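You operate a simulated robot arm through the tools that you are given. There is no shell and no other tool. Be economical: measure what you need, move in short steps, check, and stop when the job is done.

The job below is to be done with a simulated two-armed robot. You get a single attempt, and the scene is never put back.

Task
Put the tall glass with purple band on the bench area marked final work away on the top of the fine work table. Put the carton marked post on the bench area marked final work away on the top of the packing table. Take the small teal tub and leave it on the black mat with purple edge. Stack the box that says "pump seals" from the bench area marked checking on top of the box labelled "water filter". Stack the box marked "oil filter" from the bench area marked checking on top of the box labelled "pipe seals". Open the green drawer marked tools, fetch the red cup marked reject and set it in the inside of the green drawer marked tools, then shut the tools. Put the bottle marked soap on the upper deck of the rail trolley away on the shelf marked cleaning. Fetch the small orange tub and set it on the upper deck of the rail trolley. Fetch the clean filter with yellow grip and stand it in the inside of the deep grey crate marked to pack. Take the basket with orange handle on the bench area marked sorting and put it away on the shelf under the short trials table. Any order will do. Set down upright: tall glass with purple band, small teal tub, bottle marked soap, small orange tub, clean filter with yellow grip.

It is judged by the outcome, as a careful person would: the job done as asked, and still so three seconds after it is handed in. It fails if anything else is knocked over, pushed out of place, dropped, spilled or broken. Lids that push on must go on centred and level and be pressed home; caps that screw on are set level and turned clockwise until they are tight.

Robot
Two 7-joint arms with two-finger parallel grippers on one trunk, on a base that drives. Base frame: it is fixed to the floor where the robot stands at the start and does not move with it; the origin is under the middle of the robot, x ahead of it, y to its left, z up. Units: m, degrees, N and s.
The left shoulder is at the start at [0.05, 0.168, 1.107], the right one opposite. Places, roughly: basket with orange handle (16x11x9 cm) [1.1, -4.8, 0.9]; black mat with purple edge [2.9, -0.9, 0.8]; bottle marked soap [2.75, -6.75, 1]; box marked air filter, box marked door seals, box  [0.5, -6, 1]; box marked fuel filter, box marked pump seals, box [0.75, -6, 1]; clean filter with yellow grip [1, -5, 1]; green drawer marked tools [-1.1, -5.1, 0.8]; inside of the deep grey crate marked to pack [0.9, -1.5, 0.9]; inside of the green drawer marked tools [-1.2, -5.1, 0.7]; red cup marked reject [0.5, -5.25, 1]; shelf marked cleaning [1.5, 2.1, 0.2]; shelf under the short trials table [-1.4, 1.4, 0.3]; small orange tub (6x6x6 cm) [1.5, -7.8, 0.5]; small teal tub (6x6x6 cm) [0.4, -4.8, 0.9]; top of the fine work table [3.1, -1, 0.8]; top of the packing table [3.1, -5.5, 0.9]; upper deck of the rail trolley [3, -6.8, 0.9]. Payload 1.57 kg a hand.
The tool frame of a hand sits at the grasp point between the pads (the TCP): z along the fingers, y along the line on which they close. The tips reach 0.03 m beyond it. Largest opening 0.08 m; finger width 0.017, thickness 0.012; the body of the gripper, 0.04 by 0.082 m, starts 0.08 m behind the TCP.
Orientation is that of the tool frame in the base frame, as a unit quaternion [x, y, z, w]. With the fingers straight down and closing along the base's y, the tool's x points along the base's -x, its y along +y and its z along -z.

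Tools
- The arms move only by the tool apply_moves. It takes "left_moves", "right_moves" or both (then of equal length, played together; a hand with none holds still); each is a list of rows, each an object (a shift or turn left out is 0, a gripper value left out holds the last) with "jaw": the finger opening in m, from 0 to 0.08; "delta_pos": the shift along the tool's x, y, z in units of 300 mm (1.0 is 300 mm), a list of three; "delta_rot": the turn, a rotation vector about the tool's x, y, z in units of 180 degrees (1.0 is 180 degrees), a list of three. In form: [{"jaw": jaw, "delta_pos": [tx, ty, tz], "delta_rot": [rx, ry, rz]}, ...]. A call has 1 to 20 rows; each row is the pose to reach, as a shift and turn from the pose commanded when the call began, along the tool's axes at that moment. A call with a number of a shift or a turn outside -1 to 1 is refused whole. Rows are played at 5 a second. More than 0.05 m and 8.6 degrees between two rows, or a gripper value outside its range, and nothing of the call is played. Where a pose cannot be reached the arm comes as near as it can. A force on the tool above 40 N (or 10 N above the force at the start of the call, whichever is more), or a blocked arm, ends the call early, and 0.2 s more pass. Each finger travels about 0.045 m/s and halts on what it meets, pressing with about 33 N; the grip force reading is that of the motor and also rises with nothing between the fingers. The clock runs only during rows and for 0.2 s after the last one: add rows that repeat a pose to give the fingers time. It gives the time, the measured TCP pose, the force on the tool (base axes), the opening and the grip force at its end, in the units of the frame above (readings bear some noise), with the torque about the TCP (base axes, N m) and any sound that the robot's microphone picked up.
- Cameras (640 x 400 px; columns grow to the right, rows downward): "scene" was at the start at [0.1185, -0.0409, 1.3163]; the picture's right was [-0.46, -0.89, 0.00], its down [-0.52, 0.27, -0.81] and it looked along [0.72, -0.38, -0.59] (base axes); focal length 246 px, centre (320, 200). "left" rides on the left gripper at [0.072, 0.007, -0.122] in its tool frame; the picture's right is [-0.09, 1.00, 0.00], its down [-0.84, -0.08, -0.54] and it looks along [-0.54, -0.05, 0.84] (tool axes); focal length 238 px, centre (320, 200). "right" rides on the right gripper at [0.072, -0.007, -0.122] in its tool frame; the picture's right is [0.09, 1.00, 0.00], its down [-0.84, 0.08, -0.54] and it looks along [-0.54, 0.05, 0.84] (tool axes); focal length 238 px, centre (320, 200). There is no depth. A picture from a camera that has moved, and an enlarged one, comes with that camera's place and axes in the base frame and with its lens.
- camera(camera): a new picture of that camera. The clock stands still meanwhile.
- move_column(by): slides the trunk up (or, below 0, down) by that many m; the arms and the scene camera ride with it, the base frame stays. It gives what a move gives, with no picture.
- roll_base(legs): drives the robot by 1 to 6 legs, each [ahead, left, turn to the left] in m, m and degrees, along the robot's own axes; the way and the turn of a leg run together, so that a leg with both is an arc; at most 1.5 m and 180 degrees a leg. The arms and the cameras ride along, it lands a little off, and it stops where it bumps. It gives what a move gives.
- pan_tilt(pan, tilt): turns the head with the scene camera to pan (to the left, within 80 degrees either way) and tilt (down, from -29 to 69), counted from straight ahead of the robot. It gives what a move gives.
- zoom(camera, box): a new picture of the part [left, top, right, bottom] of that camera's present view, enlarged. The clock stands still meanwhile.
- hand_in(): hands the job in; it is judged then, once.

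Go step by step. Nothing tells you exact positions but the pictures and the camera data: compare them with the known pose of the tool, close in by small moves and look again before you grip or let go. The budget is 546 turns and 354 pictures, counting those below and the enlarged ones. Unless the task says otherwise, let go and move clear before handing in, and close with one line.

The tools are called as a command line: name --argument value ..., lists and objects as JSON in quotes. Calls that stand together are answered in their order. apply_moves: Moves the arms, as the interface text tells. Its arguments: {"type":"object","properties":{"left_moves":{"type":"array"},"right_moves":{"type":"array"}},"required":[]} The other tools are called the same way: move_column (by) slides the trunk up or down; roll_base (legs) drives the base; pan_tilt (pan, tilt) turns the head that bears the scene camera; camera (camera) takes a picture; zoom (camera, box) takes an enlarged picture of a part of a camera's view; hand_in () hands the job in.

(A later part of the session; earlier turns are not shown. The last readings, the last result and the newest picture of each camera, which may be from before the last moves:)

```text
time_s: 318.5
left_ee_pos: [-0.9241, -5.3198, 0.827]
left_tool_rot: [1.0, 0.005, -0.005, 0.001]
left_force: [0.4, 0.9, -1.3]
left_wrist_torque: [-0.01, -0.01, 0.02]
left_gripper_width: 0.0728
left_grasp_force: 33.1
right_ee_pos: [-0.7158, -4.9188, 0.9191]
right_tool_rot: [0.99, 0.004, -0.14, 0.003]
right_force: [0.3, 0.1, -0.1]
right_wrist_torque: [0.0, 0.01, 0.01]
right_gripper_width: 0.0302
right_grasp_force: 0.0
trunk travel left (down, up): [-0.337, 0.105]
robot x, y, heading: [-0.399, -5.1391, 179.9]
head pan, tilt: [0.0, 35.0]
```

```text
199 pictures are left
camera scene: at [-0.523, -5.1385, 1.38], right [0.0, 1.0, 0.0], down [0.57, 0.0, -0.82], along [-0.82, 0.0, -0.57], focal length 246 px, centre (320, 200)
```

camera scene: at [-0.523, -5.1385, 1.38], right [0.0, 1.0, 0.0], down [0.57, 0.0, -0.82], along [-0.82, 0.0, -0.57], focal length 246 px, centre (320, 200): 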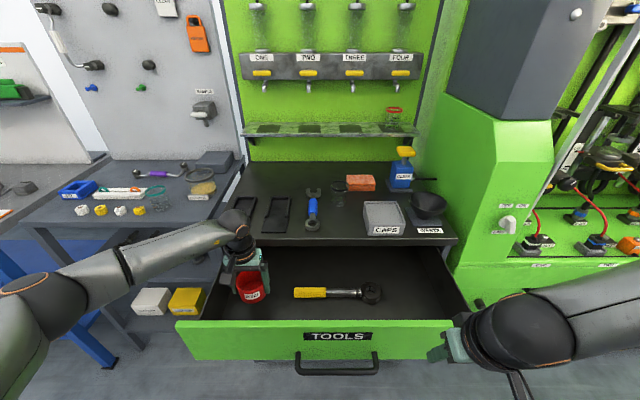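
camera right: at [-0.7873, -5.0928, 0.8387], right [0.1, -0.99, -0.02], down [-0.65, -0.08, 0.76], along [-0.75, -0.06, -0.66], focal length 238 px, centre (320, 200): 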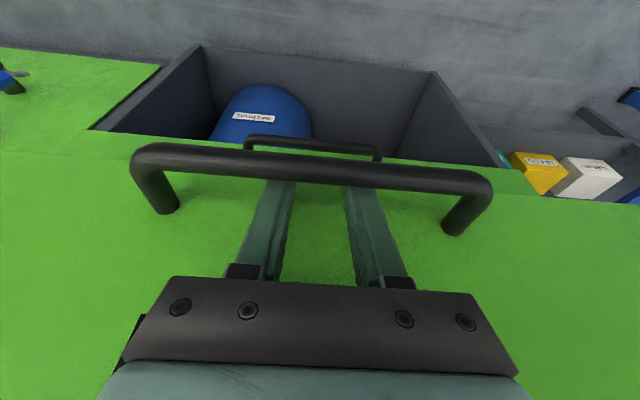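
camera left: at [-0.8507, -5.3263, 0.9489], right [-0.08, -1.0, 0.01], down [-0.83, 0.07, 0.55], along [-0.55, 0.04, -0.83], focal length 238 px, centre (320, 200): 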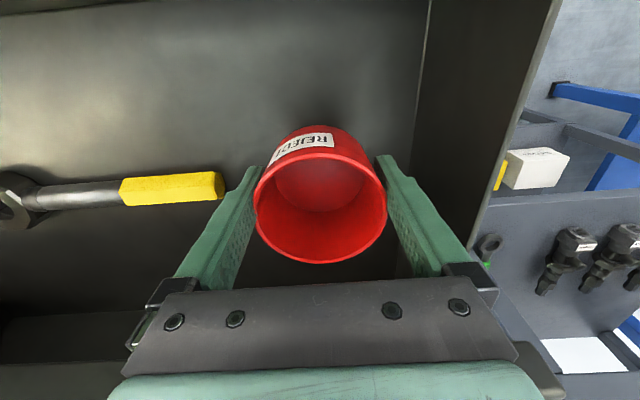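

apply_moves --left_moves '[{"delta_pos": [0, 0, 0.03]}, {"delta_pos": [0, 0, 0.06]}, {"delta_pos": [0, 0, 0.08]}, {"delta_pos": [0, 0, 0.1]}, {"delta_pos": [0, 0, 0.1]}]'

camera --camera "left"

```text
time_s: 319.7
left_ee_pos: [-0.9253, -5.3197, 0.7966]
left_tool_rot: [1.0, 0.004, -0.007, 0.001]
left_force: [-0.4, 0.1, 0.4]
left_wrist_torque: [0.01, -0.01, 0.0]
left_gripper_width: 0.0728
left_grasp_force: 33.1
right_ee_pos: [-0.7158, -4.9179, 0.92]
right_tool_rot: [0.99, 0.003, -0.14, 0.003]
right_force: [-0.5, -0.4, 0.5]
right_wrist_torque: [0.01, -0.01, 0.02]
right_gripper_width: 0.0302
right_grasp_force: 0.1
trunk travel left (down, up): [-0.337, 0.105]
robot x, y, heading: [-0.3969, -5.1379, 180.1]
head pan, tilt: [0.0, 35.0]
```

```text
198 pictures are left
camera left: at [-0.8519, -5.3265, 0.918], right [-0.08, -1.0, 0.01], down [-0.83, 0.07, 0.55], along [-0.55, 0.04, -0.83], focal length 238 px, centre (320, 200)
```

left: 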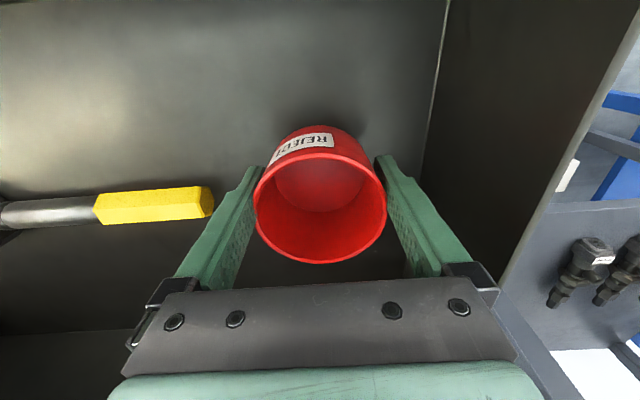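

apply_moves --left_moves '[{"delta_pos": [0, 0, 0.015]}, {"delta_pos": [0, 0, 0.03]}, {"delta_pos": [0, 0, 0.045]}, {"delta_pos": [0, 0, 0.06]}, {"delta_pos": [0, 0, 0.06]}]'

camera --camera "left"

```text
time_s: 320.9
left_ee_pos: [-0.9255, -5.3195, 0.7778]
left_tool_rot: [1.0, 0.005, -0.006, 0.002]
left_force: [0.2, -0.5, 0.2]
left_wrist_torque: [-0.04, 0.01, 0.01]
left_gripper_width: 0.0727
left_grasp_force: 33.5
right_ee_pos: [-0.7161, -4.9177, 0.9189]
right_tool_rot: [0.99, 0.004, -0.141, 0.003]
right_force: [0.3, 0.6, -0.3]
right_wrist_torque: [-0.02, 0.02, 0.02]
right_gripper_width: 0.0299
right_grasp_force: 0.1
trunk travel left (down, up): [-0.337, 0.105]
robot x, y, heading: [-0.3964, -5.1357, 179.8]
head pan, tilt: [0.0, 35.0]
```

```text
197 pictures are left
camera left: at [-0.8522, -5.3258, 0.8995], right [-0.08, -1.0, 0.0], down [-0.83, 0.07, 0.55], along [-0.55, 0.04, -0.83], focal length 238 px, centre (320, 200)
```

left: 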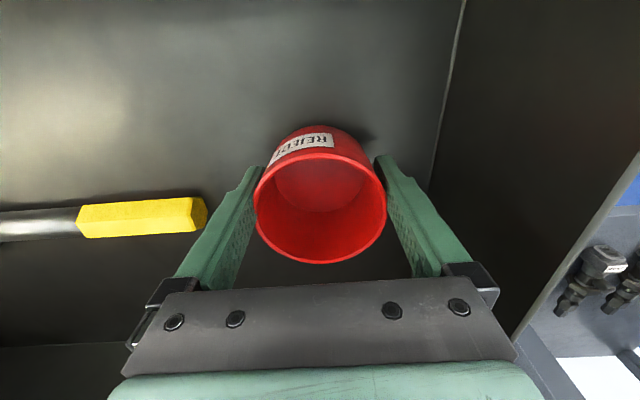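

apply_moves --left_moves '[{"delta_pos": [0, 0, 0.012]}, {"delta_pos": [0, 0, 0.024]}, {"delta_pos": [0, 0, 0.036]}, {"delta_pos": [0, 0, 0.048]}, {"delta_pos": [0, 0, 0.048]}]'

apply_moves --left_moves '[{"delta_pos": [0, 0, 0.012]}, {"delta_pos": [0, 0, 0.024]}, {"delta_pos": [0, 0, 0.036]}, {"delta_pos": [0, 0, 0.036]}]'

camera --camera "left"

```text
time_s: 322.1
left_ee_pos: [-0.9257, -5.3188, 0.766]
left_tool_rot: [1.0, 0.004, -0.008, 0.002]
left_force: [0.2, -2.0, 10.9]
left_wrist_torque: [-0.18, -0.05, 0.0]
left_gripper_width: 0.0726
left_grasp_force: 33.0
right_ee_pos: [-0.7151, -4.9166, 0.92]
right_tool_rot: [0.99, 0.005, -0.141, 0.003]
right_force: [-0.6, -0.4, -0.9]
right_wrist_torque: [-0.02, 0.03, 0.01]
right_gripper_width: 0.0298
right_grasp_force: 0.0
trunk travel left (down, up): [-0.337, 0.105]
robot x, y, heading: [-0.3974, -5.1375, 179.7]
head pan, tilt: [0.0, 35.0]
```

```text
time_s: 323.1
left_ee_pos: [-0.9259, -5.3173, 0.756]
left_tool_rot: [1.0, 0.005, -0.01, 0.001]
left_force: [0.6, -2.9, 29.6]
left_wrist_torque: [0.3, 0.09, 0.02]
left_gripper_width: 0.072
left_grasp_force: 32.9
right_ee_pos: [-0.7147, -4.9167, 0.9219]
right_tool_rot: [0.99, 0.004, -0.142, 0.003]
right_force: [-0.2, 1.0, 0.2]
right_wrist_torque: [-0.04, -0.03, -0.01]
right_gripper_width: 0.03
right_grasp_force: 0.1
trunk travel left (down, up): [-0.337, 0.105]
robot x, y, heading: [-0.3957, -5.1383, 179.7]
head pan, tilt: [0.0, 35.0]
```

```text
196 pictures are left
camera left: at [-0.8517, -5.3243, 0.8775], right [-0.08, -1.0, 0.0], down [-0.83, 0.07, 0.56], along [-0.56, 0.04, -0.83], focal length 238 px, centre (320, 200)
```

left: 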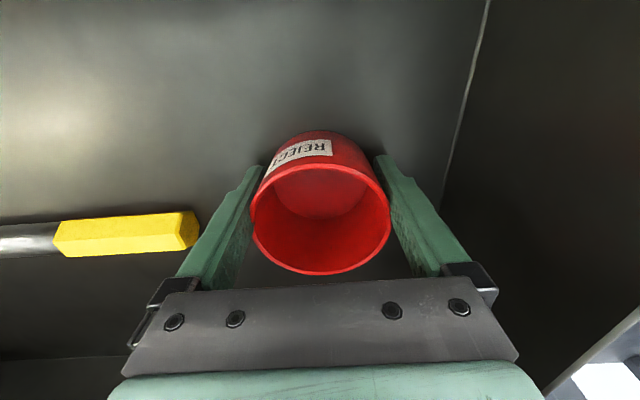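

The cup is on the drawer floor. I'll ease up, release, and raise the hand.

apply_moves --left_moves '[{"delta_pos": [0, 0, -0.012]}, {"delta_pos": [0, 0, -0.012], "jaw": 0.08}, {"delta_pos": [0, 0, -0.012], "jaw": 0.08}, {"delta_pos": [0, 0, -0.012], "jaw": 0.08}]'

apply_moves --left_moves '[{"delta_pos": [0, 0, -0.06]}, {"delta_pos": [0, 0, -0.15]}, {"delta_pos": [0, 0, -0.27]}, {"delta_pos": [0, 0, -0.4]}, {"delta_pos": [0, 0, -0.55]}, {"delta_pos": [0.1, 0, -0.65]}, {"delta_pos": [0.2, 0, -0.75]}, {"delta_pos": [0.35, 0, -0.8]}, {"delta_pos": [0.5, 0, -0.8]}]'

camera --camera "scene"

```text
time_s: 324.1
left_ee_pos: [-0.9245, -5.3199, 0.7573]
left_tool_rot: [1.0, 0.005, -0.007, 0.002]
left_force: [-1.6, -2.4, 11.4]
left_wrist_torque: [0.27, 0.09, 0.03]
left_gripper_width: 0.0774
left_grasp_force: 0.2
right_ee_pos: [-0.7158, -4.9181, 0.9199]
right_tool_rot: [0.99, 0.003, -0.141, 0.003]
right_force: [0.2, -0.8, -0.3]
right_wrist_torque: [-0.01, -0.02, -0.03]
right_gripper_width: 0.03
right_grasp_force: 0.1
trunk travel left (down, up): [-0.337, 0.105]
robot x, y, heading: [-0.3934, -5.1366, 179.9]
head pan, tilt: [0.0, 35.0]
```

```text
time_s: 326.1
left_ee_pos: [-0.7733, -5.3179, 0.9932]
left_tool_rot: [1.0, 0.005, -0.006, 0.002]
left_force: [-0.3, 0.4, 0.6]
left_wrist_torque: [-0.01, 0.01, -0.02]
left_gripper_width: 0.0802
left_grasp_force: 0.0
right_ee_pos: [-0.7164, -4.9167, 0.9199]
right_tool_rot: [0.99, 0.004, -0.141, 0.003]
right_force: [-0.3, -0.2, -0.3]
right_wrist_torque: [0.01, 0.0, 0.04]
right_gripper_width: 0.03
right_grasp_force: 0.0
trunk travel left (down, up): [-0.337, 0.105]
robot x, y, heading: [-0.4011, -5.1403, 179.8]
head pan, tilt: [0.0, 35.0]
```

```text
195 pictures are left
camera scene: at [-0.5227, -5.1386, 1.3801], right [0.0, 1.0, 0.0], down [0.57, 0.0, -0.82], along [-0.82, 0.0, -0.57], focal length 246 px, centre (320, 200)
```

scene: 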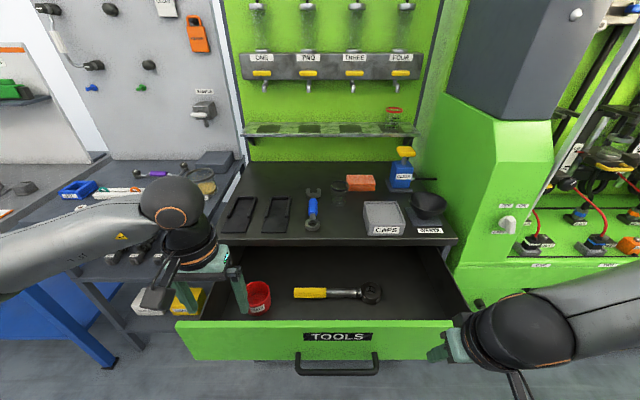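

The cup stands upright in the drawer. I'll push the drawer shut evenly with both hands, starting by bringing both in front of the panel.

apply_moves --left_moves '[{"delta_pos": [0.06, 0, 0], "jaw": 0.05}, {"delta_pos": [0.12, 0, 0.0], "jaw": 0.03}, {"delta_pos": [0.165, 0, 0.1], "jaw": 0.03}, {"delta_pos": [0.165, 0, 0.22]}, {"delta_pos": [0.165, 0, 0.24]}]'

move_column --by -0.13

camera --camera "scene"

camera --camera "left"

```text
time_s: 327.3
left_ee_pos: [-0.7241, -5.3189, 0.9205]
left_tool_rot: [1.0, 0.004, -0.006, 0.002]
left_force: [0.1, 0.1, -0.2]
left_wrist_torque: [0.03, 0.02, 0.01]
left_gripper_width: 0.0303
left_grasp_force: 0.1
right_ee_pos: [-0.7164, -4.918, 0.9191]
right_tool_rot: [0.99, 0.003, -0.141, 0.003]
right_force: [-0.7, -0.1, -0.1]
right_wrist_torque: [-0.03, 0.04, -0.02]
right_gripper_width: 0.0299
right_grasp_force: 0.0
trunk travel left (down, up): [-0.337, 0.105]
robot x, y, heading: [-0.3942, -5.1383, 179.8]
head pan, tilt: [0.0, 35.0]
```

```text
time_s: 328.9
left_ee_pos: [-0.7237, -5.3182, 0.7921]
left_tool_rot: [1.0, 0.004, -0.006, 0.002]
left_force: [-0.1, -0.6, 0.3]
left_wrist_torque: [0.01, -0.02, -0.01]
left_gripper_width: 0.0303
left_grasp_force: 0.1
right_ee_pos: [-0.7172, -4.9175, 0.7892]
right_tool_rot: [0.99, 0.005, -0.141, 0.003]
right_force: [-0.4, -0.2, 0.3]
right_wrist_torque: [-0.03, 0.02, -0.01]
right_gripper_width: 0.0298
right_grasp_force: 0.0
trunk travel left (down, up): [-0.207, 0.235]
robot x, y, heading: [-0.3914, -5.1394, 179.7]
head pan, tilt: [0.0, 35.0]
```

```text
194 pictures are left
camera scene: at [-0.5229, -5.1385, 1.2501], right [0.0, 1.0, 0.0], down [0.57, 0.0, -0.82], along [-0.82, 0.0, -0.57], focal length 246 px, centre (320, 200)
```

scene: 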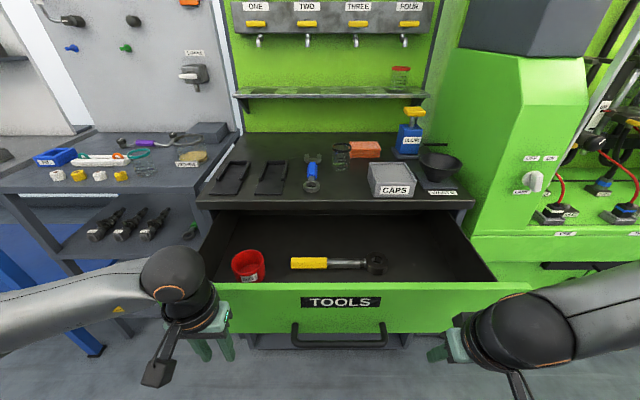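

```text
193 pictures are left
camera left: at [-0.6504, -5.3241, 0.9134], right [-0.08, -1.0, 0.0], down [-0.83, 0.07, 0.55], along [-0.55, 0.04, -0.83], focal length 238 px, centre (320, 200)
```

left: 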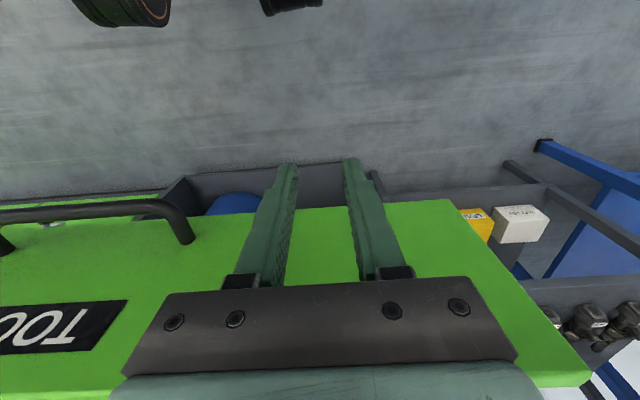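

roll_base --legs '[[0.2, 0, 0]]'

camera --camera "scene"

```text
time_s: 330.5
left_ee_pos: [-0.9272, -5.3147, 0.7897]
left_tool_rot: [1.0, 0.003, -0.006, 0.002]
left_force: [0.0, -0.2, -0.5]
left_wrist_torque: [0.02, -0.03, 0.02]
left_gripper_width: 0.0299
left_grasp_force: 0.1
right_ee_pos: [-0.9187, -4.915, 0.7889]
right_tool_rot: [0.99, 0.002, -0.141, 0.003]
right_force: [-0.9, 0.4, 0.3]
right_wrist_torque: [-0.04, 0.01, 0.0]
right_gripper_width: 0.03
right_grasp_force: 0.0
trunk travel left (down, up): [-0.207, 0.235]
robot x, y, heading: [-0.5975, -5.1351, 179.5]
head pan, tilt: [0.0, 35.0]
```

```text
192 pictures are left
camera scene: at [-0.7258, -5.137, 1.2499], right [0.01, 1.0, 0.0], down [0.57, 0.0, -0.82], along [-0.82, 0.01, -0.57], focal length 246 px, centre (320, 200)
```

scene: 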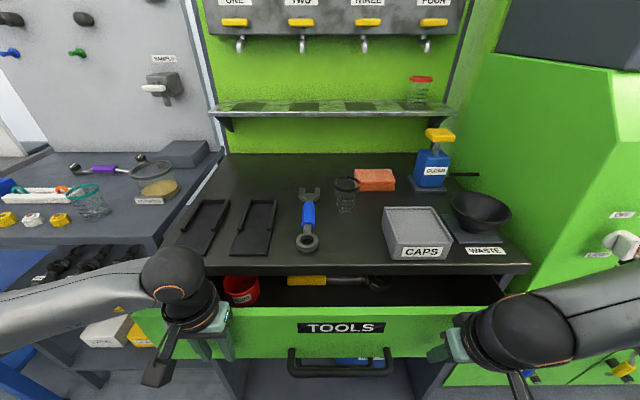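

roll_base --legs '[[0.05, 0, 0]]'

apply_moves --left_moves '[{"delta_pos": [-0.03, 0, 0]}, {"delta_pos": [-0.06, 0, 0]}, {"delta_pos": [-0.09, 0, 0]}, {"delta_pos": [-0.11, 0, 0]}, {"delta_pos": [-0.11, 0, 0]}]' --right_moves '[{"delta_pos": [-0.03, 0, 0]}, {"delta_pos": [-0.06, 0, 0]}, {"delta_pos": [-0.09, 0, 0]}, {"delta_pos": [-0.11, 0, 0]}, {"delta_pos": [-0.11, 0, 0]}]'

camera --camera "scene"

```text
time_s: 331.4
left_ee_pos: [-0.9779, -5.3151, 0.7925]
left_tool_rot: [1.0, 0.001, -0.006, 0.001]
left_force: [-0.4, -1.2, 0.5]
left_wrist_torque: [-0.02, 0.0, 0.01]
left_gripper_width: 0.0301
left_grasp_force: 0.1
right_ee_pos: [-0.9669, -4.9149, 0.7903]
right_tool_rot: [0.99, 0.003, -0.14, 0.003]
right_force: [-0.4, 0.1, 0.8]
right_wrist_torque: [0.0, 0.0, 0.02]
right_gripper_width: 0.03
right_grasp_force: 0.0
trunk travel left (down, up): [-0.207, 0.235]
robot x, y, heading: [-0.6478, -5.1374, 179.6]
head pan, tilt: [0.0, 35.0]
```

```text
time_s: 332.0
left_ee_pos: [-0.9798, -5.3137, 0.7922]
left_tool_rot: [1.0, -0.003, 0.001, 0.004]
left_force: [16.3, -3.2, 5.7]
left_wrist_torque: [0.19, 2.13, 0.39]
left_gripper_width: 0.0301
left_grasp_force: 0.2
right_ee_pos: [-0.9775, -4.9153, 0.7936]
right_tool_rot: [0.99, 0.002, -0.141, 0.003]
right_force: [-0.6, 0.7, 0.1]
right_wrist_torque: [0.04, 0.03, 0.0]
right_gripper_width: 0.03
right_grasp_force: 0.1
trunk travel left (down, up): [-0.207, 0.235]
robot x, y, heading: [-0.6461, -5.1373, 179.7]
head pan, tilt: [0.0, 35.0]
stopped in row 2 (left hand): the force on the tool passed its limit (the readings are from after the stop); the commanded pose is now the measured one
```

```text
191 pictures are left
camera scene: at [-0.7713, -5.137, 1.2504], right [0.01, 1.0, 0.0], down [0.57, 0.0, -0.82], along [-0.82, 0.0, -0.57], focal length 246 px, centre (320, 200)
```

scene: 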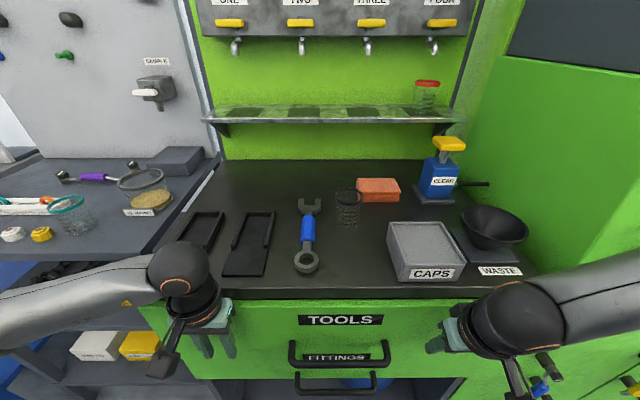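

camera --camera "left"

camera --camera "right"

```text
190 pictures are left
camera left: at [-0.9076, -5.321, 0.9142], right [-0.1, -1.0, 0.01], down [-0.84, 0.08, 0.54], along [-0.54, 0.05, -0.84], focal length 238 px, centre (320, 200)
```

left: 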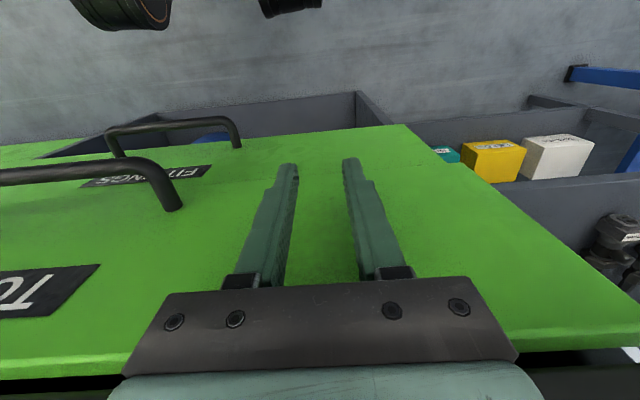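

```text
189 pictures are left
camera right: at [-0.8739, -4.9081, 0.8904], right [0.09, -1.0, -0.02], down [-0.65, -0.08, 0.76], along [-0.75, -0.06, -0.65], focal length 238 px, centre (320, 200)
```

right: 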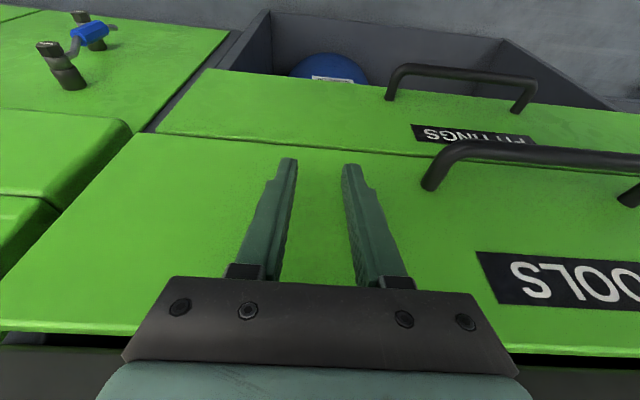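

The left palm is meeting the counter edge rather than the panel. I'll pull the left hand back and finish pushing with the tilted right fingertips.

apply_moves --left_moves '[{"delta_pos": [0.1, 0, 0]}, {"delta_pos": [0.2, 0, 0]}, {"delta_pos": [0.3, 0, 0]}, {"delta_pos": [0.4, 0, -0.1]}]'

roll_base --legs '[[0.0, 0.1, 0]]'

apply_moves --right_moves '[{"delta_pos": [-0.02, 0, 0]}, {"delta_pos": [-0.04, 0, 0]}, {"delta_pos": [-0.06, 0, 0]}, {"delta_pos": [-0.08, 0, 0]}, {"delta_pos": [-0.1, 0, 0]}, {"delta_pos": [-0.1, 0, 0]}]'

camera --camera "right"

```text
time_s: 333.0
left_ee_pos: [-0.904, -5.3011, 0.8173]
left_tool_rot: [1.0, -0.001, 0.002, 0.003]
left_force: [-0.3, -0.9, -0.3]
left_wrist_torque: [0.0, -0.01, -0.03]
left_gripper_width: 0.0299
left_grasp_force: 0.0
left hand out of reach, approached as far as the arm can: row 3, 4
right_ee_pos: [-0.9789, -4.9156, 0.7927]
right_tool_rot: [0.99, 0.002, -0.14, 0.003]
right_force: [0.3, -0.1, 0.0]
right_wrist_torque: [0.01, -0.01, -0.01]
right_gripper_width: 0.0302
right_grasp_force: 0.1
trunk travel left (down, up): [-0.207, 0.235]
robot x, y, heading: [-0.6467, -5.1425, 179.3]
head pan, tilt: [0.0, 35.0]
```

```text
time_s: 334.2
left_ee_pos: [-0.9047, -5.4074, 0.8174]
left_tool_rot: [1.0, 0.0, 0.002, 0.003]
left_force: [0.2, 0.8, -0.3]
left_wrist_torque: [0.07, 0.0, 0.0]
left_gripper_width: 0.0301
left_grasp_force: 0.1
right_ee_pos: [-0.9796, -5.02, 0.7941]
right_tool_rot: [0.99, 0.003, -0.141, 0.003]
right_force: [-0.5, 0.9, -0.1]
right_wrist_torque: [0.0, -0.02, 0.05]
right_gripper_width: 0.03
right_grasp_force: 0.1
trunk travel left (down, up): [-0.207, 0.235]
robot x, y, heading: [-0.6489, -5.2387, 179.6]
head pan, tilt: [0.0, 35.0]
```

```text
time_s: 335.6
left_ee_pos: [-0.9021, -5.4064, 0.8182]
left_tool_rot: [1.0, -0.001, 0.001, 0.004]
left_force: [-1.0, 0.2, 0.6]
left_wrist_torque: [0.0, 0.01, -0.02]
left_gripper_width: 0.0301
left_grasp_force: 0.0
right_ee_pos: [-1.0025, -5.0194, 0.8008]
right_tool_rot: [0.991, 0.002, -0.135, 0.004]
right_force: [34.4, 3.5, -7.6]
right_wrist_torque: [-0.44, 2.93, -0.61]
right_gripper_width: 0.0299
right_grasp_force: 0.0
trunk travel left (down, up): [-0.207, 0.235]
robot x, y, heading: [-0.6493, -5.2415, 179.9]
head pan, tilt: [0.0, 35.0]
```

```text
188 pictures are left
camera right: at [-0.9002, -5.0123, 0.898], right [0.1, -1.0, -0.02], down [-0.66, -0.08, 0.75], along [-0.75, -0.06, -0.66], focal length 238 px, centre (320, 200)
```

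right: 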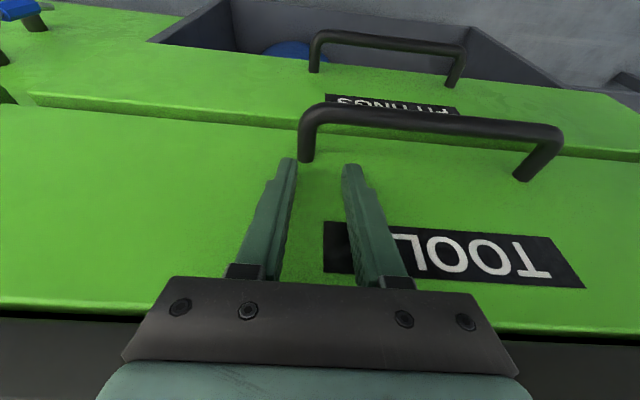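

The panel is back at its original depth with solid resistance, so the drawer should be shut. I'll retract and check.

apply_moves --right_moves '[{"delta_pos": [0.1, 0, 0]}, {"delta_pos": [0.2, 0, -0.05], "delta_rot": [0, 0.04, 0]}, {"delta_pos": [0.3, 0, -0.15], "delta_rot": [0, 0.08, 0]}, {"delta_pos": [0.35, 0, -0.25], "delta_rot": [0, 0.08, 0]}]'

roll_base --legs '[[-0.28, 0, 0]]'

move_column --by 0.15

camera --camera "scene"

```text
time_s: 336.6
left_ee_pos: [-0.9044, -5.407, 0.8183]
left_tool_rot: [1.0, 0.001, 0.003, 0.005]
left_force: [-0.4, -1.0, -0.2]
left_wrist_torque: [0.01, 0.01, -0.01]
left_gripper_width: 0.0297
left_grasp_force: 0.0
right_ee_pos: [-0.9193, -5.016, 0.8453]
right_tool_rot: [1.0, 0.004, -0.015, 0.002]
right_force: [-0.7, -0.1, -0.3]
right_wrist_torque: [0.01, 0.0, 0.0]
right_gripper_width: 0.0303
right_grasp_force: 0.0
right hand out of reach, approached as far as the arm can: row 3, 4
trunk travel left (down, up): [-0.207, 0.235]
robot x, y, heading: [-0.6463, -5.2408, 179.5]
head pan, tilt: [0.0, 35.0]
```

```text
time_s: 338.5
left_ee_pos: [-0.619, -5.4076, 0.8173]
left_tool_rot: [1.0, 0.001, 0.003, 0.004]
left_force: [-0.9, 0.0, -0.2]
left_wrist_torque: [-0.01, 0.0, 0.01]
left_gripper_width: 0.03
left_grasp_force: 0.0
right_ee_pos: [-0.6349, -5.017, 0.8463]
right_tool_rot: [1.0, 0.004, -0.015, 0.002]
right_force: [0.7, -0.3, -0.3]
right_wrist_torque: [0.0, 0.0, 0.03]
right_gripper_width: 0.0299
right_grasp_force: 0.0
trunk travel left (down, up): [-0.207, 0.235]
robot x, y, heading: [-0.36, -5.2456, 179.8]
head pan, tilt: [0.0, 35.0]
```

```text
time_s: 340.3
left_ee_pos: [-0.6211, -5.408, 0.9665]
left_tool_rot: [1.0, 0.001, 0.003, 0.004]
left_force: [-1.1, 0.3, -0.1]
left_wrist_torque: [0.04, 0.01, 0.0]
left_gripper_width: 0.0302
left_grasp_force: 0.1
right_ee_pos: [-0.6359, -5.0165, 0.9958]
right_tool_rot: [1.0, 0.003, -0.013, 0.003]
right_force: [-0.2, -0.4, -0.2]
right_wrist_torque: [0.04, 0.01, 0.0]
right_gripper_width: 0.03
right_grasp_force: 0.1
trunk travel left (down, up): [-0.357, 0.085]
robot x, y, heading: [-0.3635, -5.241, 179.9]
head pan, tilt: [0.0, 35.0]
```

```text
187 pictures are left
camera scene: at [-0.4903, -5.2415, 1.3999], right [0.0, 1.0, 0.0], down [0.57, 0.0, -0.82], along [-0.82, 0.0, -0.57], focal length 246 px, centre (320, 200)
```

scene: 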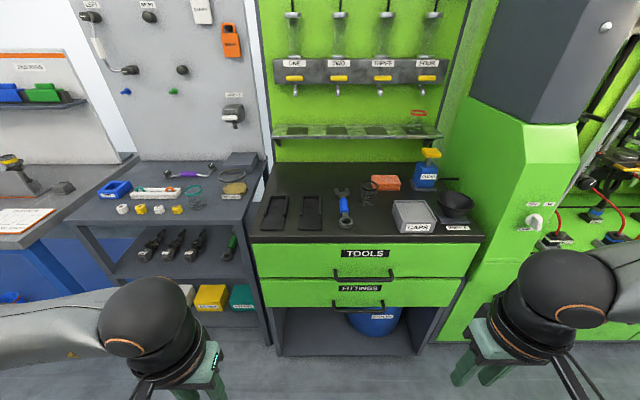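

The drawer is shut with the cup inside. Next is the small teal tub on the bench, so I'll turn around and approach it.

roll_base --legs '[[0, 0, 90], [0, 0, 90], [0, 0.22, 0]]'

move_column --by 0.08

pan_tilt --pan 5 --tilt 32

camera --camera "scene"

```text
time_s: 349.6
left_ee_pos: [-0.1017, -4.8588, 0.9663]
left_tool_rot: [0.003, 1.0, 0.003, -0.002]
left_force: [0.0, -0.3, 0.0]
left_wrist_torque: [-0.03, 0.01, -0.02]
left_gripper_width: 0.03
left_grasp_force: 0.0
right_ee_pos: [-0.0892, -5.2506, 0.995]
right_tool_rot: [0.0, 1.0, 0.002, 0.016]
right_force: [-0.3, -0.3, 1.3]
right_wrist_torque: [0.01, -0.01, -0.02]
right_gripper_width: 0.03
right_grasp_force: 0.0
trunk travel left (down, up): [-0.357, 0.085]
robot x, y, heading: [-0.3597, -5.0227, -0.9]
head pan, tilt: [0.0, 35.0]
```

```text
time_s: 350.8
left_ee_pos: [-0.1024, -4.8594, 1.0469]
left_tool_rot: [0.003, 1.0, 0.005, -0.002]
left_force: [-0.5, 0.6, -0.4]
left_wrist_torque: [-0.02, -0.01, 0.03]
left_gripper_width: 0.03
left_grasp_force: 0.1
right_ee_pos: [-0.0896, -5.2499, 1.0752]
right_tool_rot: [-0.001, 1.0, 0.003, 0.014]
right_force: [-0.1, 0.6, -0.2]
right_wrist_torque: [0.01, -0.03, -0.04]
right_gripper_width: 0.0301
right_grasp_force: 0.0
trunk travel left (down, up): [-0.437, 0.005]
robot x, y, heading: [-0.3613, -5.0281, -0.7]
head pan, tilt: [0.0, 35.0]
```

```text
time_s: 351.4
left_ee_pos: [-0.1029, -4.8593, 1.0469]
left_tool_rot: [0.003, 1.0, 0.004, -0.003]
left_force: [1.0, -0.2, 0.1]
left_wrist_torque: [-0.02, -0.06, 0.03]
left_gripper_width: 0.03
left_grasp_force: 0.0
right_ee_pos: [-0.0898, -5.251, 1.0758]
right_tool_rot: [0.001, 1.0, 0.002, 0.014]
right_force: [-0.2, 0.4, -0.6]
right_wrist_torque: [0.01, 0.02, -0.01]
right_gripper_width: 0.03
right_grasp_force: 0.1
trunk travel left (down, up): [-0.437, 0.005]
robot x, y, heading: [-0.3633, -5.0247, -0.8]
head pan, tilt: [5.0, 32.0]
```

```text
186 pictures are left
camera scene: at [-0.2297, -5.0175, 1.4846], right [0.07, -1.0, 0.0], down [-0.53, -0.04, -0.85], along [0.85, 0.06, -0.53], focal length 246 px, centre (320, 200)
```

scene: 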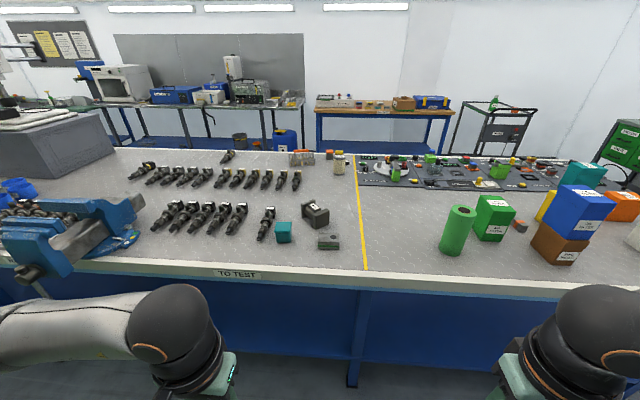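

zoom --camera "scene" --box '[230, 190, 370, 270]'

zoom --camera "scene" --box '[260, 130, 380, 190]'

```text
4.57 times, centred on (300, 230) of scene
camera zoom: at [-0.2297, -5.0175, 1.4846], right [0.07, -1.0, 0.0], down [-0.53, -0.04, -0.85], along [0.85, 0.06, -0.53], focal length 1124 px, centre (411, 63)
```

zoom: 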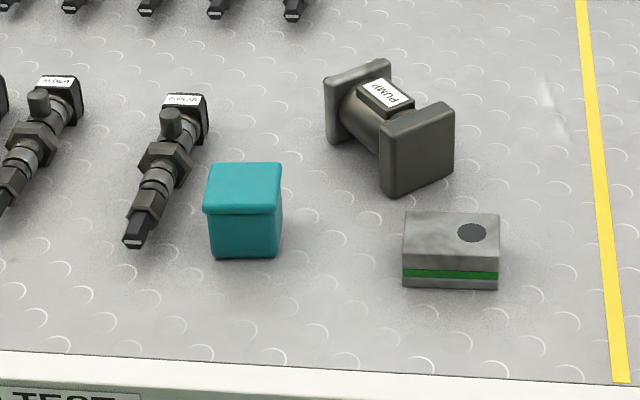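

```text
5.33 times, centred on (320, 160) of scene
camera zoom: at [-0.2297, -5.0175, 1.4846], right [0.07, -1.0, 0.0], down [-0.53, -0.04, -0.85], along [0.85, 0.06, -0.53], focal length 1312 px, centre (320, 413)
```

zoom: 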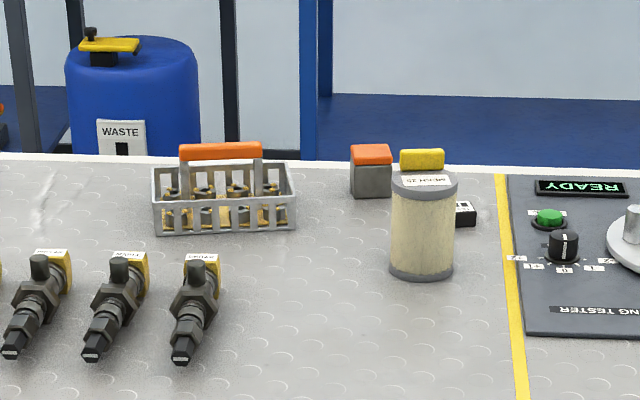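

roll_base --legs '[[0.36, 0, 0.8]]'

apply_moves --left_moves '[{"delta_pos": [-0.1, 0.02, -0.03], "jaw": 0.05}, {"delta_pos": [-0.22, 0.04, -0.05], "jaw": 0.068}, {"delta_pos": [-0.35, 0.05, -0.08], "jaw": 0.068}, {"delta_pos": [-0.48, 0.06, -0.1]}, {"delta_pos": [-0.58, 0.07, -0.1]}, {"delta_pos": [-0.58, 0.07, -0.1]}]'

camera --camera "left"

```text
time_s: 353.7
left_ee_pos: [0.2526, -4.8594, 1.0474]
left_tool_rot: [-0.003, 1.0, 0.004, -0.002]
left_force: [0.1, 0.5, -1.2]
left_wrist_torque: [-0.04, 0.02, -0.01]
left_gripper_width: 0.0298
left_grasp_force: 0.0
right_ee_pos: [0.2714, -5.2508, 1.076]
right_tool_rot: [-0.006, 1.0, 0.003, 0.014]
right_force: [0.1, -0.7, -0.2]
right_wrist_torque: [0.0, 0.02, 0.0]
right_gripper_width: 0.03
right_grasp_force: 0.0
trunk travel left (down, up): [-0.437, 0.005]
robot x, y, heading: [-0.0016, -5.0253, -0.1]
head pan, tilt: [5.0, 32.0]
```

```text
time_s: 355.1
left_ee_pos: [0.4266, -4.8354, 1.0763]
left_tool_rot: [-0.002, 1.0, 0.005, -0.002]
left_force: [0.2, -0.6, 0.2]
left_wrist_torque: [-0.01, -0.02, -0.02]
left_gripper_width: 0.068
left_grasp_force: 0.0
right_ee_pos: [0.2701, -5.2489, 1.075]
right_tool_rot: [-0.007, 1.0, 0.003, 0.014]
right_force: [0.4, -0.1, -0.2]
right_wrist_torque: [-0.01, -0.04, 0.04]
right_gripper_width: 0.0301
right_grasp_force: 0.1
trunk travel left (down, up): [-0.437, 0.005]
robot x, y, heading: [-0.0007, -5.0252, 0.1]
head pan, tilt: [5.0, 32.0]
```

```text
183 pictures are left
camera left: at [0.3557, -4.8314, 1.1986], right [0.09, 1.0, 0.01], down [0.84, -0.08, 0.54], along [0.54, -0.04, -0.84], focal length 238 px, centre (320, 200)
```

left: 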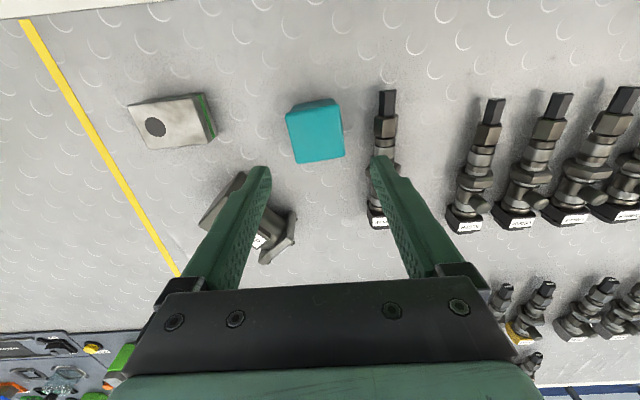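

apply_moves --left_moves '[{"delta_pos": [-0.017, -0.015, 0.1]}, {"delta_pos": [-0.017, -0.015, 0.22]}, {"delta_pos": [-0.017, -0.015, 0.3]}, {"delta_pos": [-0.017, -0.015, 0.3]}]'

camera --camera "left"

```text
time_s: 356.1
left_ee_pos: [0.4306, -4.841, 0.9869]
left_tool_rot: [-0.002, 1.0, 0.004, -0.003]
left_force: [1.1, -0.3, -0.4]
left_wrist_torque: [0.0, 0.01, -0.01]
left_gripper_width: 0.0681
left_grasp_force: 0.2
right_ee_pos: [0.271, -5.2485, 1.0753]
right_tool_rot: [-0.006, 1.0, 0.003, 0.015]
right_force: [0.3, -0.5, -0.4]
right_wrist_torque: [-0.01, -0.02, 0.01]
right_gripper_width: 0.03
right_grasp_force: 0.0
trunk travel left (down, up): [-0.437, 0.005]
robot x, y, heading: [-0.0004, -5.0242, 0.1]
head pan, tilt: [5.0, 32.0]
```

```text
182 pictures are left
camera left: at [0.3597, -4.8368, 1.1099], right [0.09, 1.0, 0.01], down [0.84, -0.08, 0.54], along [0.54, -0.04, -0.84], focal length 238 px, centre (320, 200)
```

left: 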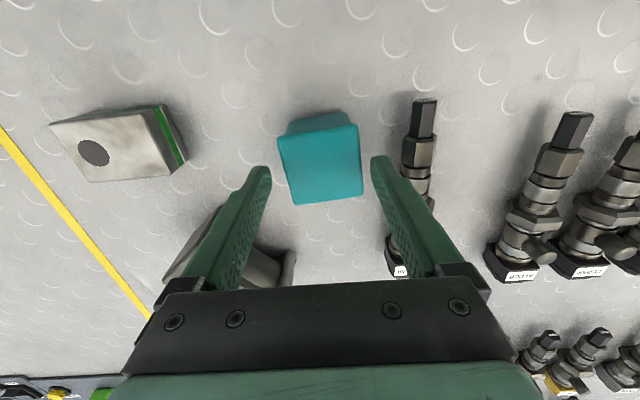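

apply_moves --left_moves '[{"delta_pos": [-0.012, 0.003, 0.06]}, {"delta_pos": [-0.012, 0.003, 0.12]}, {"delta_pos": [-0.012, 0.003, 0.18]}, {"delta_pos": [-0.012, 0.003, 0.195]}, {"delta_pos": [-0.012, 0.003, 0.195]}]'

camera --camera "left"

```text
time_s: 357.3
left_ee_pos: [0.4346, -4.8401, 0.9302]
left_tool_rot: [-0.003, 1.0, 0.004, -0.001]
left_force: [-5.2, 3.5, 19.0]
left_wrist_torque: [-0.68, 0.15, -0.22]
left_gripper_width: 0.0654
left_grasp_force: 0.1
right_ee_pos: [0.2705, -5.2491, 1.0766]
right_tool_rot: [-0.007, 1.0, 0.002, 0.016]
right_force: [-0.1, -0.5, 0.5]
right_wrist_torque: [0.01, -0.02, 0.02]
right_gripper_width: 0.0301
right_grasp_force: 0.1
trunk travel left (down, up): [-0.437, 0.005]
robot x, y, heading: [-0.0034, -5.0232, -0.2]
head pan, tilt: [5.0, 32.0]
```

```text
181 pictures are left
camera left: at [0.3638, -4.8353, 1.0529], right [0.09, 1.0, 0.01], down [0.84, -0.08, 0.54], along [0.54, -0.04, -0.84], focal length 238 px, centre (320, 200)
```

left: 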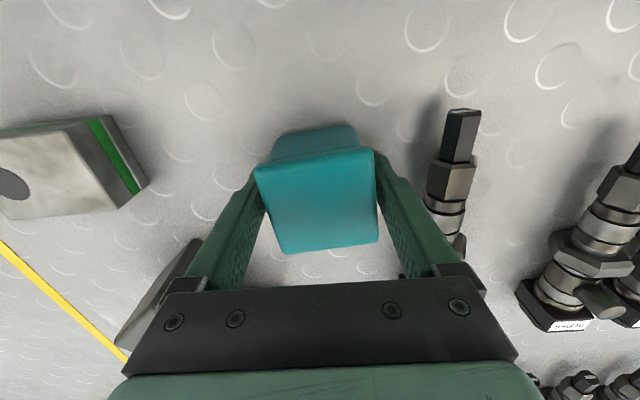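

apply_moves --left_moves '[{"delta_pos": [0, 0, -0.02]}, {"delta_pos": [0, 0, -0.02]}]'

apply_moves --left_moves '[{"jaw": 0.055}, {"jaw": 0.045}, {"jaw": 0.045}, {"jaw": 0.045}]'

camera --camera "left"

```text
time_s: 357.9
left_ee_pos: [0.4362, -4.8401, 0.9319]
left_tool_rot: [-0.003, 1.0, 0.004, -0.003]
left_force: [0.0, 0.3, 0.9]
left_wrist_torque: [0.01, -0.02, 0.01]
left_gripper_width: 0.068
left_grasp_force: 0.1
right_ee_pos: [0.2692, -5.2492, 1.0752]
right_tool_rot: [-0.006, 1.0, 0.003, 0.015]
right_force: [0.6, 0.0, 0.2]
right_wrist_torque: [-0.01, -0.06, 0.01]
right_gripper_width: 0.0297
right_grasp_force: 0.1
trunk travel left (down, up): [-0.437, 0.005]
robot x, y, heading: [-0.0049, -5.0268, 0.1]
head pan, tilt: [5.0, 32.0]
```

```text
time_s: 358.9
left_ee_pos: [0.4353, -4.8402, 0.9337]
left_tool_rot: [-0.002, 1.0, 0.003, -0.002]
left_force: [-0.2, -0.2, 0.0]
left_wrist_torque: [-0.01, 0.01, 0.01]
left_gripper_width: 0.056
left_grasp_force: 33.2
right_ee_pos: [0.2716, -5.2493, 1.0754]
right_tool_rot: [-0.006, 1.0, 0.003, 0.014]
right_force: [-0.5, 0.5, -0.8]
right_wrist_torque: [0.03, -0.02, 0.02]
right_gripper_width: 0.03
right_grasp_force: 0.1
trunk travel left (down, up): [-0.437, 0.005]
robot x, y, heading: [-0.0023, -5.026, -0.2]
head pan, tilt: [5.0, 32.0]
```

```text
180 pictures are left
camera left: at [0.3649, -4.8358, 1.0565], right [0.09, 1.0, 0.01], down [0.84, -0.08, 0.54], along [0.54, -0.04, -0.84], focal length 238 px, centre (320, 200)
```

left: 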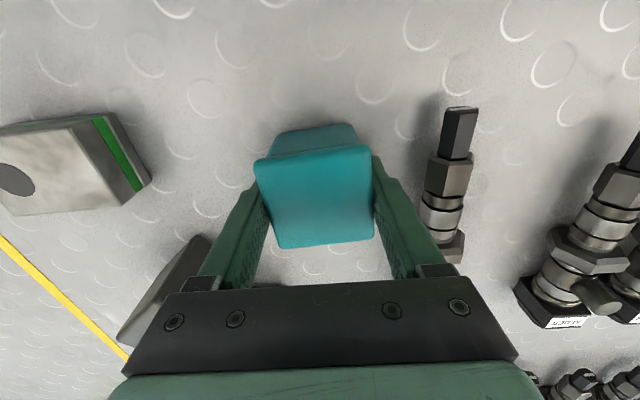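

The tub is gripped under its rim. I'll lift and retract.

apply_moves --left_moves '[{"delta_pos": [0, 0, -0.08]}, {"delta_pos": [0, 0, -0.2]}, {"delta_pos": [0, 0, -0.34]}, {"delta_pos": [0.05, 0, -0.48]}, {"delta_pos": [0.15, 0, -0.58]}, {"delta_pos": [0.3, 0, -0.6]}, {"delta_pos": [0.45, 0, -0.6]}, {"delta_pos": [0.45, 0, -0.6]}]'

camera --camera "scene"

```text
time_s: 360.7
left_ee_pos: [0.3016, -4.8408, 1.1113]
left_tool_rot: [-0.003, 1.0, 0.004, -0.002]
left_force: [-0.1, -0.1, -0.7]
left_wrist_torque: [0.02, 0.0, 0.0]
left_gripper_width: 0.0557
left_grasp_force: 33.3
right_ee_pos: [0.27, -5.249, 1.0755]
right_tool_rot: [-0.006, 1.0, 0.003, 0.014]
right_force: [-0.4, 0.0, 0.2]
right_wrist_torque: [0.0, -0.02, 0.02]
right_gripper_width: 0.0299
right_grasp_force: 0.0
trunk travel left (down, up): [-0.437, 0.005]
robot x, y, heading: [-0.0022, -5.0264, 0.2]
head pan, tilt: [5.0, 32.0]
```

```text
179 pictures are left
camera scene: at [0.1279, -5.0181, 1.4846], right [0.09, -1.0, 0.0], down [-0.53, -0.05, -0.85], along [0.84, 0.07, -0.53], focal length 246 px, centre (320, 200)
```

scene: 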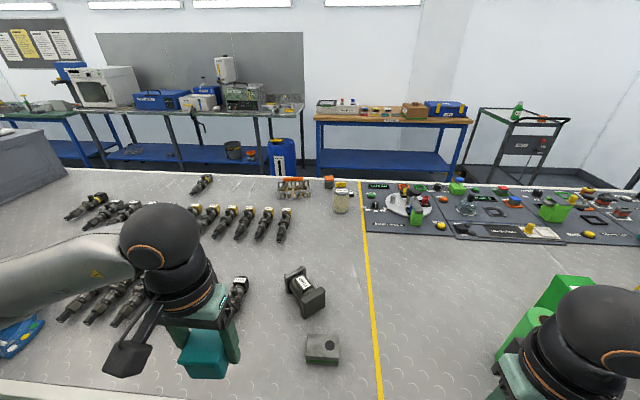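

roll_base --legs '[[-0.42, 0, 0], [0, -1.4, 0], [0, -0.5, 0], [0, 0, 90], [0, -0.95, 0]]'

pan_tilt --pan -10 --tilt 32

camera --camera "scene"

```text
time_s: 380.6
left_ee_pos: [0.318, -6.592, 1.1118]
left_tool_rot: [0.71, -0.704, -0.002, 0.005]
left_force: [-0.7, -0.4, -0.7]
left_wrist_torque: [-0.01, 0.01, -0.01]
left_gripper_width: 0.0555
left_grasp_force: 32.5
right_ee_pos: [0.7254, -6.6216, 1.0756]
right_tool_rot: [0.712, -0.702, -0.012, -0.008]
right_force: [-0.4, 0.4, -0.3]
right_wrist_torque: [-0.01, 0.02, -0.02]
right_gripper_width: 0.0299
right_grasp_force: 0.0
trunk travel left (down, up): [-0.437, 0.005]
robot x, y, heading: [0.501, -6.8952, 90.2]
head pan, tilt: [5.0, 32.0]
```

```text
time_s: 381.4
left_ee_pos: [0.3172, -6.5911, 1.1116]
left_tool_rot: [0.71, -0.704, -0.001, 0.004]
left_force: [-0.2, -0.6, -0.6]
left_wrist_torque: [0.01, -0.01, -0.04]
left_gripper_width: 0.0552
left_grasp_force: 33.5
right_ee_pos: [0.7251, -6.6216, 1.0762]
right_tool_rot: [0.712, -0.702, -0.012, -0.008]
right_force: [-0.1, 0.1, -0.1]
right_wrist_torque: [0.01, 0.0, 0.0]
right_gripper_width: 0.0303
right_grasp_force: 0.1
trunk travel left (down, up): [-0.437, 0.005]
robot x, y, heading: [0.4982, -6.8941, 90.4]
head pan, tilt: [-10.0, 32.0]
```

```text
178 pictures are left
camera scene: at [0.5185, -6.768, 1.4846], right [0.99, -0.17, 0.0], down [-0.09, -0.52, -0.85], along [0.14, 0.84, -0.53], focal length 246 px, centre (320, 200)
```

scene: 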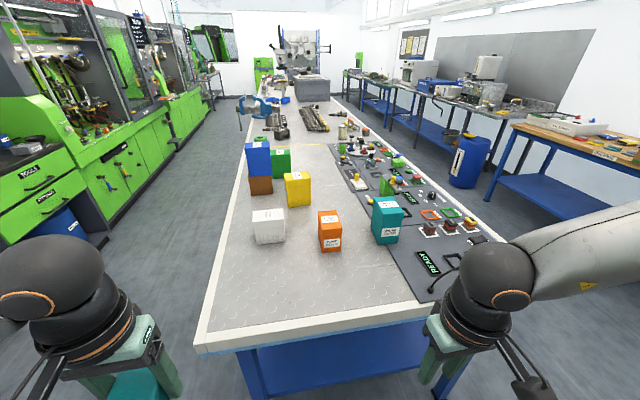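

zoom --camera "scene" --box '[290, 180, 430, 270]'

```text
4.44 times, centred on (360, 225) of scene
camera zoom: at [0.5185, -6.768, 1.4846], right [0.99, -0.17, 0.0], down [-0.09, -0.52, -0.85], along [0.14, 0.84, -0.53], focal length 1093 px, centre (142, 89)
```

zoom: 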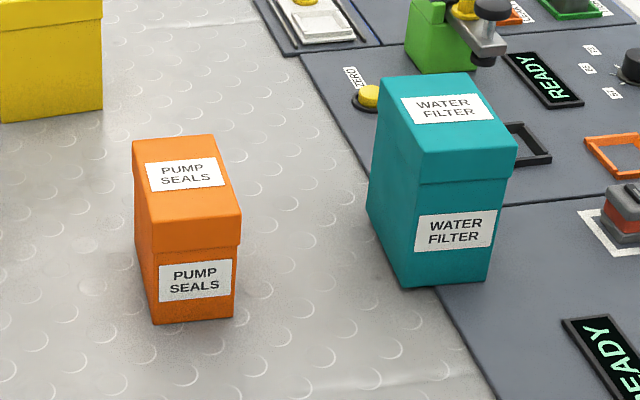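

Pump seals is at about (0.659, -6.116), top z 0.994. Water filter is at (0.863, -6.112), top z 1.027. I'll drive up to the bench end and bring the right hand over pump seals.

roll_base --legs '[[0.25, 0, -0.4]]'

apply_moves --right_moves '[{"delta_pos": [-0.1, 0, -0.1], "jaw": 0.05}, {"delta_pos": [-0.2, 0, -0.2], "jaw": 0.08, "delta_rot": [0, 0.009, 0]}, {"delta_pos": [-0.3, 0.0, -0.2], "jaw": 0.08, "delta_rot": [0, 0.009, 0]}, {"delta_pos": [-0.42, 0.0, -0.2], "delta_rot": [0, 0.009, 0]}, {"delta_pos": [-0.55, 0.0, -0.2], "delta_rot": [0, 0.009, 0]}, {"delta_pos": [-0.68, 0, -0.2], "delta_rot": [0, 0.009, 0]}, {"delta_pos": [-0.68, 0, -0.2], "delta_rot": [0, 0.009, 0]}]'

camera --camera "right"

```text
time_s: 383.2
left_ee_pos: [0.3177, -6.3387, 1.1114]
left_tool_rot: [0.709, -0.705, 0.0, 0.005]
left_force: [0.8, 0.2, -2.4]
left_wrist_torque: [0.0, -0.04, 0.0]
left_gripper_width: 0.0552
left_grasp_force: 33.3
right_ee_pos: [0.7257, -6.371, 1.0761]
right_tool_rot: [0.712, -0.702, -0.012, -0.008]
right_force: [-0.1, 0.5, -0.1]
right_wrist_torque: [-0.04, 0.0, -0.05]
right_gripper_width: 0.03
right_grasp_force: 0.1
trunk travel left (down, up): [-0.437, 0.005]
robot x, y, heading: [0.5056, -6.6446, 90.2]
head pan, tilt: [-10.0, 32.0]
```

```text
time_s: 384.8
left_ee_pos: [0.3167, -6.341, 1.1121]
left_tool_rot: [0.71, -0.704, -0.001, 0.005]
left_force: [-0.1, -0.6, -1.7]
left_wrist_torque: [0.06, -0.06, 0.03]
left_gripper_width: 0.0554
left_grasp_force: 33.2
right_ee_pos: [0.723, -6.1681, 1.1419]
right_tool_rot: [0.712, -0.703, -0.002, 0.002]
right_force: [-0.6, 0.2, -0.3]
right_wrist_torque: [0.01, 0.0, 0.0]
right_gripper_width: 0.0803
right_grasp_force: 0.0
trunk travel left (down, up): [-0.437, 0.005]
robot x, y, heading: [0.5, -6.6442, 90.2]
head pan, tilt: [-10.0, 32.0]
```

```text
176 pictures are left
camera right: at [0.7305, -6.2411, 1.2646], right [-0.99, -0.11, 0.0], down [-0.09, 0.84, 0.54], along [-0.06, 0.54, -0.84], focal length 238 px, centre (320, 200)
```

right: 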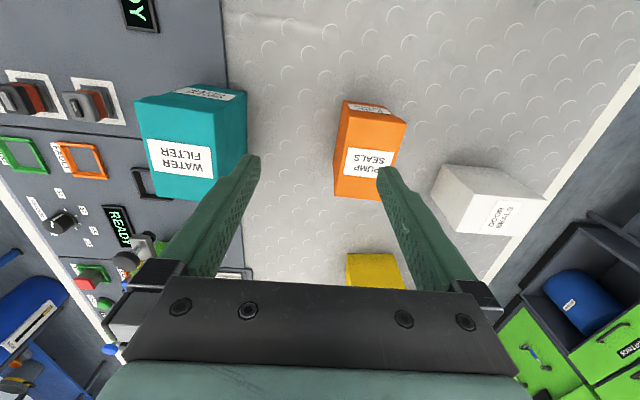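

apply_moves --right_moves '[{"delta_pos": [-0.05, 0.1, 0.03]}, {"delta_pos": [-0.1, 0.217, 0.07]}, {"delta_pos": [-0.155, 0.217, 0.14]}, {"delta_pos": [-0.155, 0.217, 0.2]}, {"delta_pos": [-0.155, 0.217, 0.2]}]'

camera --camera "right"

```text
time_s: 386.0
left_ee_pos: [0.317, -6.3397, 1.1123]
left_tool_rot: [0.71, -0.705, -0.002, 0.005]
left_force: [-0.2, -0.5, -0.8]
left_wrist_torque: [0.04, 0.02, -0.03]
left_gripper_width: 0.0552
left_grasp_force: 32.4
right_ee_pos: [0.6842, -6.1557, 1.0908]
right_tool_rot: [0.712, -0.702, -0.003, 0.001]
right_force: [-0.1, 0.8, -0.4]
right_wrist_torque: [0.03, 0.0, 0.03]
right_gripper_width: 0.0798
right_grasp_force: 0.0
right hand out of reach, approached as far as the arm can: row 2, 3, 4, 5
trunk travel left (down, up): [-0.437, 0.005]
robot x, y, heading: [0.5018, -6.6461, 90.1]
head pan, tilt: [-10.0, 32.0]
```

```text
175 pictures are left
camera right: at [0.693, -6.2284, 1.2123], right [-0.99, -0.11, 0.01], down [-0.09, 0.84, 0.54], along [-0.06, 0.54, -0.84], focal length 238 px, centre (320, 200)
```

right: 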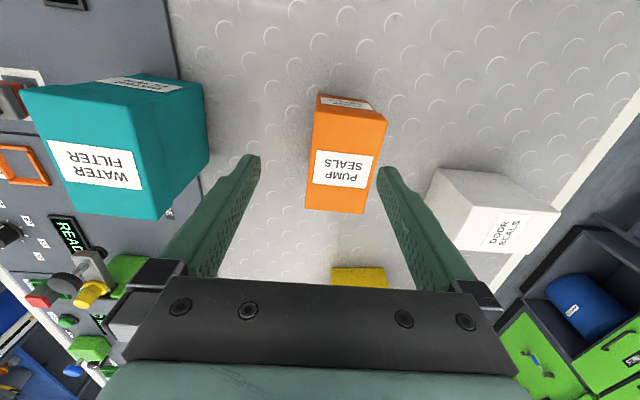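

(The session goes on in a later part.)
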